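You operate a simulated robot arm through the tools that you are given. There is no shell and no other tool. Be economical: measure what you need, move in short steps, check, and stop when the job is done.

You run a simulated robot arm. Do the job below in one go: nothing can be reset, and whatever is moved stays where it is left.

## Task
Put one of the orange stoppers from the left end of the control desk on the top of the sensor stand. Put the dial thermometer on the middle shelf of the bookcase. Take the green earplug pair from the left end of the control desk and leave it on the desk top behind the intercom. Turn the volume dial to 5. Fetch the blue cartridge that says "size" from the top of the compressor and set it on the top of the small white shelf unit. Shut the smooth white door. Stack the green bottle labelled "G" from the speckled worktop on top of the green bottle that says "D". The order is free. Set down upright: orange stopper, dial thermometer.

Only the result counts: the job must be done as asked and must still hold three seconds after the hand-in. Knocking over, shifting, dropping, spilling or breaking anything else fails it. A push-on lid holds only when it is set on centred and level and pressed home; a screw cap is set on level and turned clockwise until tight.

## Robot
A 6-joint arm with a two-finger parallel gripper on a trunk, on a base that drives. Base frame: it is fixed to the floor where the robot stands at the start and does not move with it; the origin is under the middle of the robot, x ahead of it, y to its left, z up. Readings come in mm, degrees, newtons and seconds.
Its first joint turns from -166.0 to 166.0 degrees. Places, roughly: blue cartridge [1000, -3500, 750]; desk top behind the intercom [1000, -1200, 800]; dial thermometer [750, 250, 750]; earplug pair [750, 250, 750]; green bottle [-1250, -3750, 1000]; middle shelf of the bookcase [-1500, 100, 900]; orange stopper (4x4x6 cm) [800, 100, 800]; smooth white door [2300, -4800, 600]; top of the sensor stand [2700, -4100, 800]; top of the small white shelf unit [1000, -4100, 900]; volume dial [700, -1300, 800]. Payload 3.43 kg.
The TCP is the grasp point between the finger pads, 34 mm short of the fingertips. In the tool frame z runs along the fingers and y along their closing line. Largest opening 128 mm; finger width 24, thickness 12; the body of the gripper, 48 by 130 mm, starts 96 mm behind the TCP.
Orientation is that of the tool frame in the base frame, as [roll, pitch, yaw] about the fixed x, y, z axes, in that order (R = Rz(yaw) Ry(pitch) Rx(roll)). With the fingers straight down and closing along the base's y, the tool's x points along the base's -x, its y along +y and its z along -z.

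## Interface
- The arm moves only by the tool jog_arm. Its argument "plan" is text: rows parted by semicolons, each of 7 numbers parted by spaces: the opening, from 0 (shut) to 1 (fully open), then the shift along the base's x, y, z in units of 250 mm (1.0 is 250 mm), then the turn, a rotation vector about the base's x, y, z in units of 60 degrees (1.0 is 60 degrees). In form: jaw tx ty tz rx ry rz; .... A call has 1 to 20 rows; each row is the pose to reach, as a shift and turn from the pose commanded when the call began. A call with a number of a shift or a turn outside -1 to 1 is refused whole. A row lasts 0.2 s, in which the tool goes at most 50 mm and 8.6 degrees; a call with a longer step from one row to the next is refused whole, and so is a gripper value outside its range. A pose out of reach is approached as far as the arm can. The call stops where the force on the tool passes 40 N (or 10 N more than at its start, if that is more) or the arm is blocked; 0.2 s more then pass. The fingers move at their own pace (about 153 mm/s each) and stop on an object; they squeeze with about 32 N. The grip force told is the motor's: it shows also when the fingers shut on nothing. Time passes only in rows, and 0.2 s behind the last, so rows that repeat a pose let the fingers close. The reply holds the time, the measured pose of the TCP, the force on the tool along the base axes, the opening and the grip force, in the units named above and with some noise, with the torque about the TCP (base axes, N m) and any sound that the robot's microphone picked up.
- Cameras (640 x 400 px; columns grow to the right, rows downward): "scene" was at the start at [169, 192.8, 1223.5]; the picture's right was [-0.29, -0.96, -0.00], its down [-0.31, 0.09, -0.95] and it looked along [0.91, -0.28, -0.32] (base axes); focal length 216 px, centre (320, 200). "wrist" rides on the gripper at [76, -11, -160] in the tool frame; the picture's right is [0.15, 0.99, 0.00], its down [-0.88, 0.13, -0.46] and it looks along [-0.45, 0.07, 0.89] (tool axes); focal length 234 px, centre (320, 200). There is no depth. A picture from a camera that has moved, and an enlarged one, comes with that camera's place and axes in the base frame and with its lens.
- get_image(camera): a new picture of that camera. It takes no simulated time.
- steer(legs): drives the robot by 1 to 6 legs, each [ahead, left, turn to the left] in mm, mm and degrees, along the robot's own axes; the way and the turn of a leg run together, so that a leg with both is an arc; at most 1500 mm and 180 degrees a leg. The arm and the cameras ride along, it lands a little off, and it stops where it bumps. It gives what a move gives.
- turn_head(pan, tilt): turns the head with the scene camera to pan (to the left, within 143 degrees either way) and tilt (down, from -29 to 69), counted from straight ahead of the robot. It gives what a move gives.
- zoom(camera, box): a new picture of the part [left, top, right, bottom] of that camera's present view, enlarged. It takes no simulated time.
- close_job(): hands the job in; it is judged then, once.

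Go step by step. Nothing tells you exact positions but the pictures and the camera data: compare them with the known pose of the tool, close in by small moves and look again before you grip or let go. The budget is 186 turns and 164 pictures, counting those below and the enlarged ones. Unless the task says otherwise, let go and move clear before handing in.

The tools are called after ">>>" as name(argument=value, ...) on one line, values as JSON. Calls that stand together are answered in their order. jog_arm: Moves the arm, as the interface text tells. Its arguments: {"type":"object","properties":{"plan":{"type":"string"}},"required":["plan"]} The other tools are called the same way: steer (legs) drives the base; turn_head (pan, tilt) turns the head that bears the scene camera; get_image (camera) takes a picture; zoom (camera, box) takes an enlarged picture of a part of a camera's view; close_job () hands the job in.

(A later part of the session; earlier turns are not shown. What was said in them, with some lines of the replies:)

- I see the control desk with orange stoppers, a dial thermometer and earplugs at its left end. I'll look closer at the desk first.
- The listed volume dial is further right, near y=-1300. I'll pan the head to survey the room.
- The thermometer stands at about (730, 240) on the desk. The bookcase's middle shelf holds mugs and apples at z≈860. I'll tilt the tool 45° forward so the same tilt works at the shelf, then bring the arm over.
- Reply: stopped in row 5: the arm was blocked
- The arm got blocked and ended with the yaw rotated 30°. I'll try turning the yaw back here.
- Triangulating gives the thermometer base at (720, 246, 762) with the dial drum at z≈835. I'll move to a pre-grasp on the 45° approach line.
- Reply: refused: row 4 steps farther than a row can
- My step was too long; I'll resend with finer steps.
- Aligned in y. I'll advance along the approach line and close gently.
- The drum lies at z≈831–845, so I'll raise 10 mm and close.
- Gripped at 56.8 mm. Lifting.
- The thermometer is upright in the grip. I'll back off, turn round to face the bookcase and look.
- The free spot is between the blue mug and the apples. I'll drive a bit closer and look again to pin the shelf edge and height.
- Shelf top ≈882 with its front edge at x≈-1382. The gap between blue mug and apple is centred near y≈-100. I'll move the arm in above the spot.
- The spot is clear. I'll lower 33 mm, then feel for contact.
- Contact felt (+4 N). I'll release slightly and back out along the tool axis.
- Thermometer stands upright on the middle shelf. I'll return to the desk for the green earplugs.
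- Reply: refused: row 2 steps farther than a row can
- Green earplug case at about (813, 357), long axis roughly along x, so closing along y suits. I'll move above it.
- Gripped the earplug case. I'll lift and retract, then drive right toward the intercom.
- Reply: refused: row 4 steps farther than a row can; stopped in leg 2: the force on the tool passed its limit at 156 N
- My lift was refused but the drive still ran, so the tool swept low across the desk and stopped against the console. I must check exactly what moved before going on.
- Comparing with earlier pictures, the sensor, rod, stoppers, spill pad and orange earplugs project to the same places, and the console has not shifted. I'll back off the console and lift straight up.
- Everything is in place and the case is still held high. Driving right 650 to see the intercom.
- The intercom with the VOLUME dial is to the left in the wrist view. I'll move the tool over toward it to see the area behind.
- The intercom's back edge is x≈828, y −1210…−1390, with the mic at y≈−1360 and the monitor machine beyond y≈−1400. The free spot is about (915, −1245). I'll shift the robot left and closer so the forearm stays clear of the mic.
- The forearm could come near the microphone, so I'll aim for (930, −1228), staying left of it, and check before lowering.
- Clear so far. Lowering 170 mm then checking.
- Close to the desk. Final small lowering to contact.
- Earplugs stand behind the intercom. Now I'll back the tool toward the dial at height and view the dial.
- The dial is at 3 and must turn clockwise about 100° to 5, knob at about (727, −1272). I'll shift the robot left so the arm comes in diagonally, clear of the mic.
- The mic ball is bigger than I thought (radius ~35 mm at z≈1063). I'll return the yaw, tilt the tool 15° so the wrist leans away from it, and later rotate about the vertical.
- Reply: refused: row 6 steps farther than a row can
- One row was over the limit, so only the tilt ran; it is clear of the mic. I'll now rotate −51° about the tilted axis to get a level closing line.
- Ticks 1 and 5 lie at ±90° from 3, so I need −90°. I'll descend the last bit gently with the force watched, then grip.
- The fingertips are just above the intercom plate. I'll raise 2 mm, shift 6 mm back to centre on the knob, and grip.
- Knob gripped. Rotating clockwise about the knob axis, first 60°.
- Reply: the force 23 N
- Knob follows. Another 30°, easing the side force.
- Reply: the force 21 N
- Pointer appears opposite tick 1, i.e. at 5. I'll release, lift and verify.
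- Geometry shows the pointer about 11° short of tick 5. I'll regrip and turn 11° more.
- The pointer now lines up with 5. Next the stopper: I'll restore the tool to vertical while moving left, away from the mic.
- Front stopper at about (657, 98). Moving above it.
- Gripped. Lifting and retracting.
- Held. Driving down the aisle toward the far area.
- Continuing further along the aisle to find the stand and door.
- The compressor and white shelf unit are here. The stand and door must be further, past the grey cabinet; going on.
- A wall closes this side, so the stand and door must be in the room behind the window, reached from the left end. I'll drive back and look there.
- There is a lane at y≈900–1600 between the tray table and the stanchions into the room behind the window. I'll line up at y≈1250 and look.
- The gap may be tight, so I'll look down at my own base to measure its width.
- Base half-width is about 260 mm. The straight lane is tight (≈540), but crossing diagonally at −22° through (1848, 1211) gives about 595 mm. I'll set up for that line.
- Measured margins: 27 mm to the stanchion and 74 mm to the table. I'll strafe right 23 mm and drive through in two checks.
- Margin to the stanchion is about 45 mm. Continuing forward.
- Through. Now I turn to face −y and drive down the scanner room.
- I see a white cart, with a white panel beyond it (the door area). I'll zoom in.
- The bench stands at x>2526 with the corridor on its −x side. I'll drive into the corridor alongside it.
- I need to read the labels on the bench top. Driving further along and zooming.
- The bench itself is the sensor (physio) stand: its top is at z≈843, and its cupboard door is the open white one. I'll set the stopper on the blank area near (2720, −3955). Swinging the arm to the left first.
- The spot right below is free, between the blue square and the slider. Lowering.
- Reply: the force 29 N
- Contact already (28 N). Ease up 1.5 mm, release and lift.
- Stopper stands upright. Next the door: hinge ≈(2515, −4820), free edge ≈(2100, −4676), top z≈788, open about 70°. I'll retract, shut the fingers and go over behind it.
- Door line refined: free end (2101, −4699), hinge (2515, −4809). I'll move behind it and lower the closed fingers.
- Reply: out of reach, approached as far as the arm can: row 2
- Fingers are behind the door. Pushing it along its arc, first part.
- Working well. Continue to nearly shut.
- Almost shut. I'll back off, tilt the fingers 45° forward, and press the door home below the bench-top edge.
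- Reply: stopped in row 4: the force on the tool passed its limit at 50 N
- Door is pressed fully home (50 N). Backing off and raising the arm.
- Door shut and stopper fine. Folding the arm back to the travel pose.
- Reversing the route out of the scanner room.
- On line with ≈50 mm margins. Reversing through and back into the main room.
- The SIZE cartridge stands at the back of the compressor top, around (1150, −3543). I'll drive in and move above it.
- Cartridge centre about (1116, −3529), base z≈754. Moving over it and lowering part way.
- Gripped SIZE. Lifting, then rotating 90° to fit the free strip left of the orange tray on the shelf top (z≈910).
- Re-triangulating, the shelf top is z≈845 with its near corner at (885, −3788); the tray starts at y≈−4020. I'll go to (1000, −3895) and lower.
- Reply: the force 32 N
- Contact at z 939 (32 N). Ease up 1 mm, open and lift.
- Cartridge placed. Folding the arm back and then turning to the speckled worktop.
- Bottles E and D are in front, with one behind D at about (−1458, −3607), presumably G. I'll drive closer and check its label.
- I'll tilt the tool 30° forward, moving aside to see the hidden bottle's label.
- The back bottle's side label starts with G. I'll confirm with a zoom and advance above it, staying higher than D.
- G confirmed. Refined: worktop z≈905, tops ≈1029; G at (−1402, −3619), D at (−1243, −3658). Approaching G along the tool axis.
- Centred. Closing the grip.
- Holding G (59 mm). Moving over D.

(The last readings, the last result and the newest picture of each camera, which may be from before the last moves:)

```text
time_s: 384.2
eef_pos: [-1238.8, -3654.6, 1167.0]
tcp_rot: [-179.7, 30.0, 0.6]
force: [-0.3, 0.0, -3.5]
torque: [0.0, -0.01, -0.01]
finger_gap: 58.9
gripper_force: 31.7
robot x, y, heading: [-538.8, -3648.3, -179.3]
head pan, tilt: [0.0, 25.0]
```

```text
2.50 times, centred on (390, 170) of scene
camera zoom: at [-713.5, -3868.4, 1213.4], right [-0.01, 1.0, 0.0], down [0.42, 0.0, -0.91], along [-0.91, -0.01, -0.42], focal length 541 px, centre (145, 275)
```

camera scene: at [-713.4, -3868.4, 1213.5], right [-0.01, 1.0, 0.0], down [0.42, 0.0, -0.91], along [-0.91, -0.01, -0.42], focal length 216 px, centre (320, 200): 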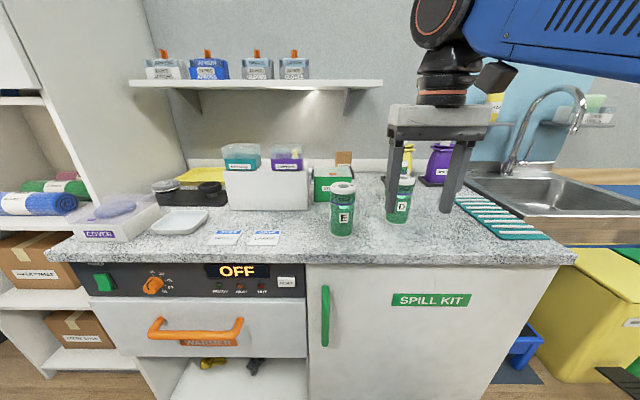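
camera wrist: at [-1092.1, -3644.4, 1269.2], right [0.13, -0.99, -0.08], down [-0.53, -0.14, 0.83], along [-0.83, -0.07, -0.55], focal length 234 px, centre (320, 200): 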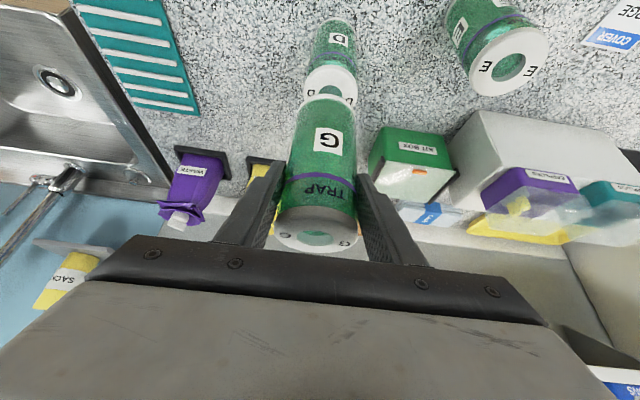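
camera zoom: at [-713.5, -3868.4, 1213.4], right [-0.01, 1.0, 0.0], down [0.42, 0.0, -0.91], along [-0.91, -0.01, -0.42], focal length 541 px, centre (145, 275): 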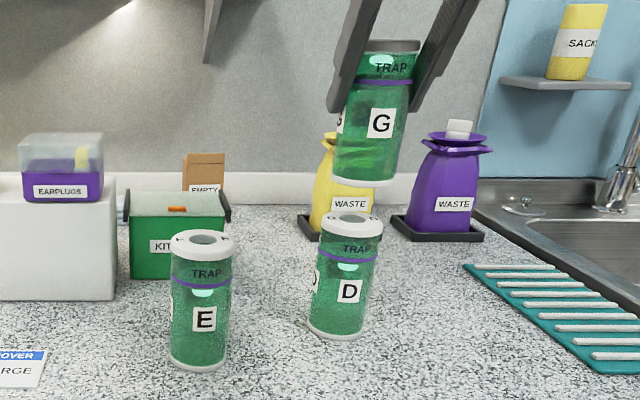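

Nearly aligned; G seems a few mm too far +y. I'll correct −4 mm, lower to about 8 mm above D and check the edges.

>>> jog_arm(plan=".35 0 -.016 -.04 0 0 0;.35 0 -.016 -.09 0 0 0;.35 0 -.016 -.13 0 0 0;.35 0 -.016 -.152 0 0 0")

>>> zoom(camera="scene", box=[360, 120, 440, 240])

>>> zoom(camera="wrist", box=[240, 0, 420, 260])

```text
time_s: 385.2
eef_pos: [-1239.1, -3660.0, 1130.1]
tcp_rot: [-179.5, 29.9, 0.6]
force: [-0.1, 0.0, -3.8]
torque: [0.01, -0.03, 0.01]
finger_gap: 59.0
gripper_force: 31.6
robot x, y, heading: [-545.3, -3651.1, -179.6]
head pan, tilt: [0.0, 25.0]
```

```text
3.33 times, centred on (400, 180) of scene
camera zoom: at [-713.4, -3868.5, 1213.4], right [-0.01, 1.0, 0.0], down [0.42, 0.0, -0.91], along [-0.91, -0.01, -0.42], focal length 722 px, centre (53, 267)
```

zoom: 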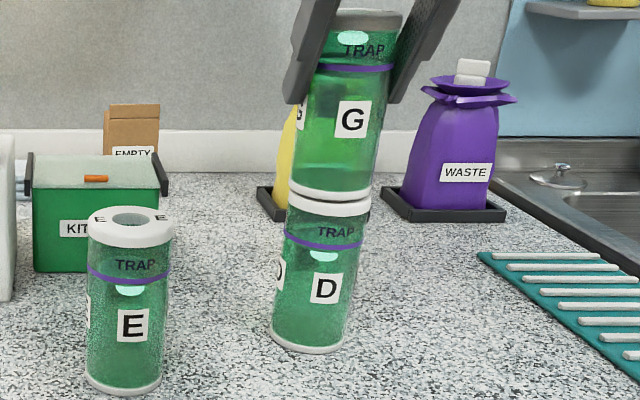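

```text
1.54 times, centred on (330, 130) of wrist
camera zoom: at [-1092.8, -3648.2, 1231.3], right [0.13, -0.99, -0.08], down [-0.53, -0.14, 0.83], along [-0.83, -0.07, -0.55], focal length 360 px, centre (305, 308)
```

zoom: 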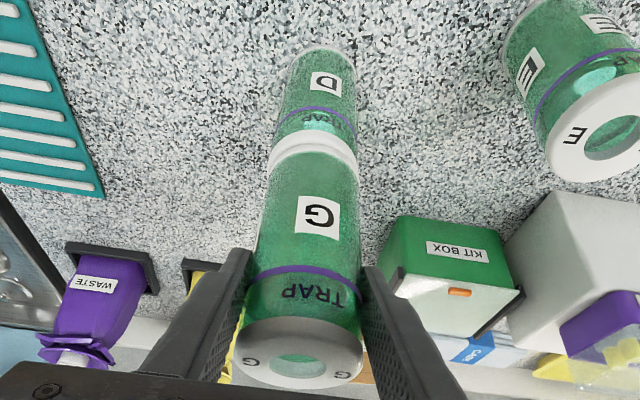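

Laterally aligned. I need the fore-aft check, so a closer wrist zoom at the joint.

>>> zoom(camera="wrist", box=[290, 20, 370, 120])

>>> zoom(camera="scene", box=[380, 160, 420, 190])

```text
4.00 times, centred on (330, 70) of wrist
camera zoom: at [-1092.8, -3648.2, 1231.3], right [0.13, -0.99, -0.08], down [-0.53, -0.14, 0.83], along [-0.83, -0.07, -0.55], focal length 937 px, centre (280, 720)
```

zoom: 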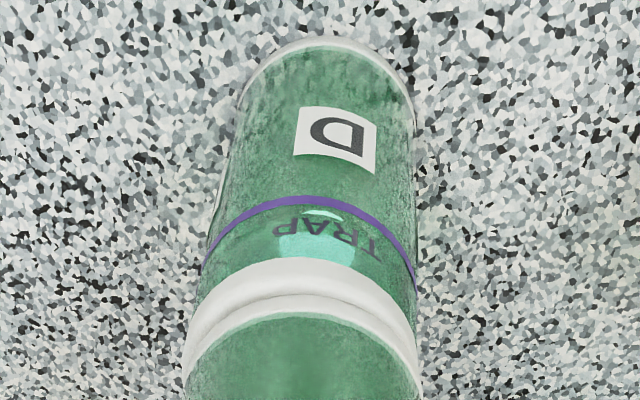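

```text
13.33 times, centred on (400, 175) of scene
camera zoom: at [-713.4, -3868.5, 1213.4], right [-0.01, 1.0, 0.0], down [0.42, 0.0, -0.91], along [-0.91, -0.01, -0.42], focal length 2887 px, centre (-747, 533)
```

zoom: 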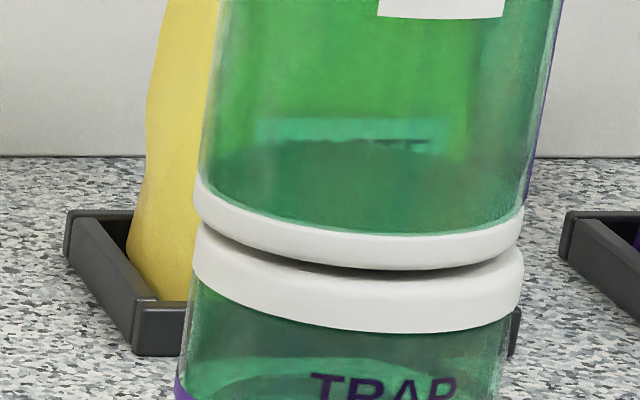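

The joint shows alignment within about 1–2 mm and a gap near 4 mm. Shift 1.5 mm back and lower to contact.

>>> jog_arm(plan=".35 -.005 0 -.004 0 0 0;.35 -.005 0 -.01 0 0 0;.35 -.005 0 -.01 0 0 0")

```text
time_s: 386.0
eef_pos: [-1241.4, -3659.0, 1127.9]
tcp_rot: [-179.6, 29.9, 0.6]
force: [-0.3, -1.2, -0.2]
torque: [-0.13, -0.01, 0.03]
finger_gap: 59.1
gripper_force: 31.9
robot x, y, heading: [-539.7, -3644.4, -179.7]
head pan, tilt: [0.0, 25.0]
```

>>> jog_arm(plan=".35 0 0 -.004 0 0 0;.35 0 0 -.004 0 0 0")

>>> zoom(camera="scene", box=[360, 120, 440, 240])

```text
time_s: 386.6
eef_pos: [-1240.3, -3659.1, 1126.6]
tcp_rot: [-179.6, 30.1, 0.6]
force: [0.2, -0.4, 6.2]
torque: [-0.22, 0.04, 0.01]
finger_gap: 59.4
gripper_force: 31.5
robot x, y, heading: [-544.7, -3650.0, -179.5]
head pan, tilt: [0.0, 25.0]
```

```text
3.33 times, centred on (400, 180) of scene
camera zoom: at [-713.2, -3868.4, 1213.4], right [-0.01, 1.0, 0.0], down [0.42, 0.0, -0.91], along [-0.91, -0.01, -0.42], focal length 722 px, centre (53, 267)
```

zoom: 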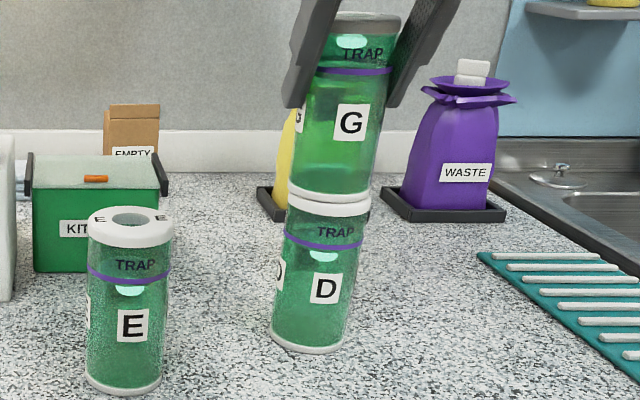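

Seated with ~10 N. Opening gently and retreating along the tool axis.

>>> jog_arm(plan=".49 0 0 0 0 0 0;.54 0 0 0 0 0 0;.6 0 0 0 0 0 0;.65 0 0 0 0 0 0;.65 .03 0 .052 0 0 0;.65 .08 0 .14 0 0 0;.65 .15 0 .26 0 0 0;.65 .22 0 .38 0 0 0;.65 .35 0 .48 0 0 0;.65 .52 0 .52 0 0 0")

>>> zoom(camera="scene", box=[310, 90, 470, 250])

>>> get_image(camera="wrist")

```text
time_s: 388.8
eef_pos: [-1111.5, -3660.3, 1255.0]
tcp_rot: [-179.6, 29.9, 0.6]
force: [0.2, -0.7, -0.5]
torque: [0.02, 0.01, 0.0]
finger_gap: 83.2
gripper_force: 0.1
robot x, y, heading: [-543.7, -3646.6, -179.3]
head pan, tilt: [0.0, 25.0]
```

```text
2.50 times, centred on (390, 170) of scene
camera zoom: at [-713.6, -3868.6, 1213.3], right [-0.01, 1.0, 0.0], down [0.42, 0.0, -0.91], along [-0.91, -0.01, -0.42], focal length 541 px, centre (145, 275)
```

zoom: 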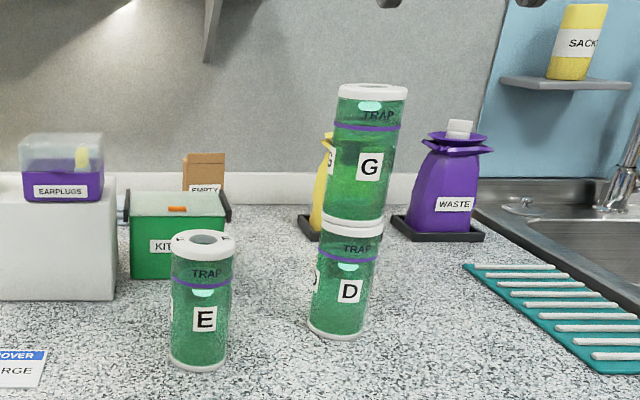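

```text
10 pictures are left
camera wrist: at [-965.2, -3648.7, 1356.7], right [0.13, -0.99, -0.08], down [-0.54, -0.14, 0.83], along [-0.83, -0.07, -0.55], focal length 234 px, centre (320, 200)
```

wrist: 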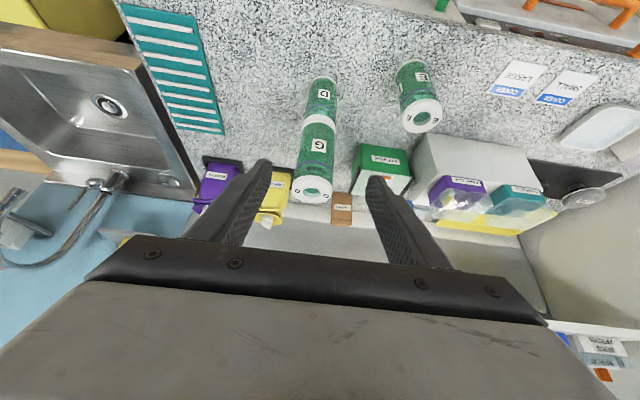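

G stands stably on D. I'll back the robot clear, then hand in.

>>> steer(legs=[[-350, 0, 0]])

>>> zoom(camera="scene", box=[240, 120, 480, 270])

```text
time_s: 391.1
eef_pos: [-759.5, -3657.2, 1254.5]
tcp_rot: [-179.5, 29.9, 0.4]
force: [0.2, -0.1, -0.4]
torque: [-0.01, 0.0, -0.01]
finger_gap: 83.2
gripper_force: 0.1
robot x, y, heading: [-190.4, -3646.7, -179.4]
head pan, tilt: [0.0, 25.0]
```

```text
2.67 times, centred on (360, 195) of scene
camera zoom: at [-361.6, -3865.9, 1213.4], right [-0.01, 1.0, 0.0], down [0.42, 0.0, -0.91], along [-0.91, -0.01, -0.42], focal length 577 px, centre (213, 213)
```

zoom: 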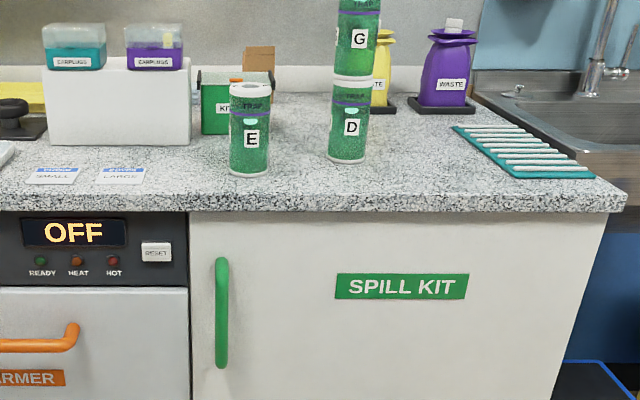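

The stack holds and the arm is clear of everything. All seven parts are done, so I'm handing in.

>>> close_job()

```text
The job is handed in.
```

I finished all seven parts and handed the job in; I don't have the verdict yet.

- **Orange stopper:** it stands upright on the bench top. I took the bench with the BREATHS console to be the sensor stand, because no label said so.
- **Dial thermometer:** it stands upright on the middle shelf of the bookcase, between the blue mug and the apples.
- **Green earplugs:** they are on the desk top behind the intercom.
- **Volume dial:** the pointer is at 5, checked by a close-up.
- **"Size" cartridge:** it stands on top of the small white shelf unit, left of the orange tray.
- **Smooth white door:** it is pressed shut.
- **Bottle G:** it is stacked on bottle D and still stood after I backed away.

While I carried the earplugs, a refused lift left the arm low. The robot then swept it across the control desk until it hit the console at 156 N. In pictures before and after, nothing on the desk had moved or fallen over, to within about a centimetre.
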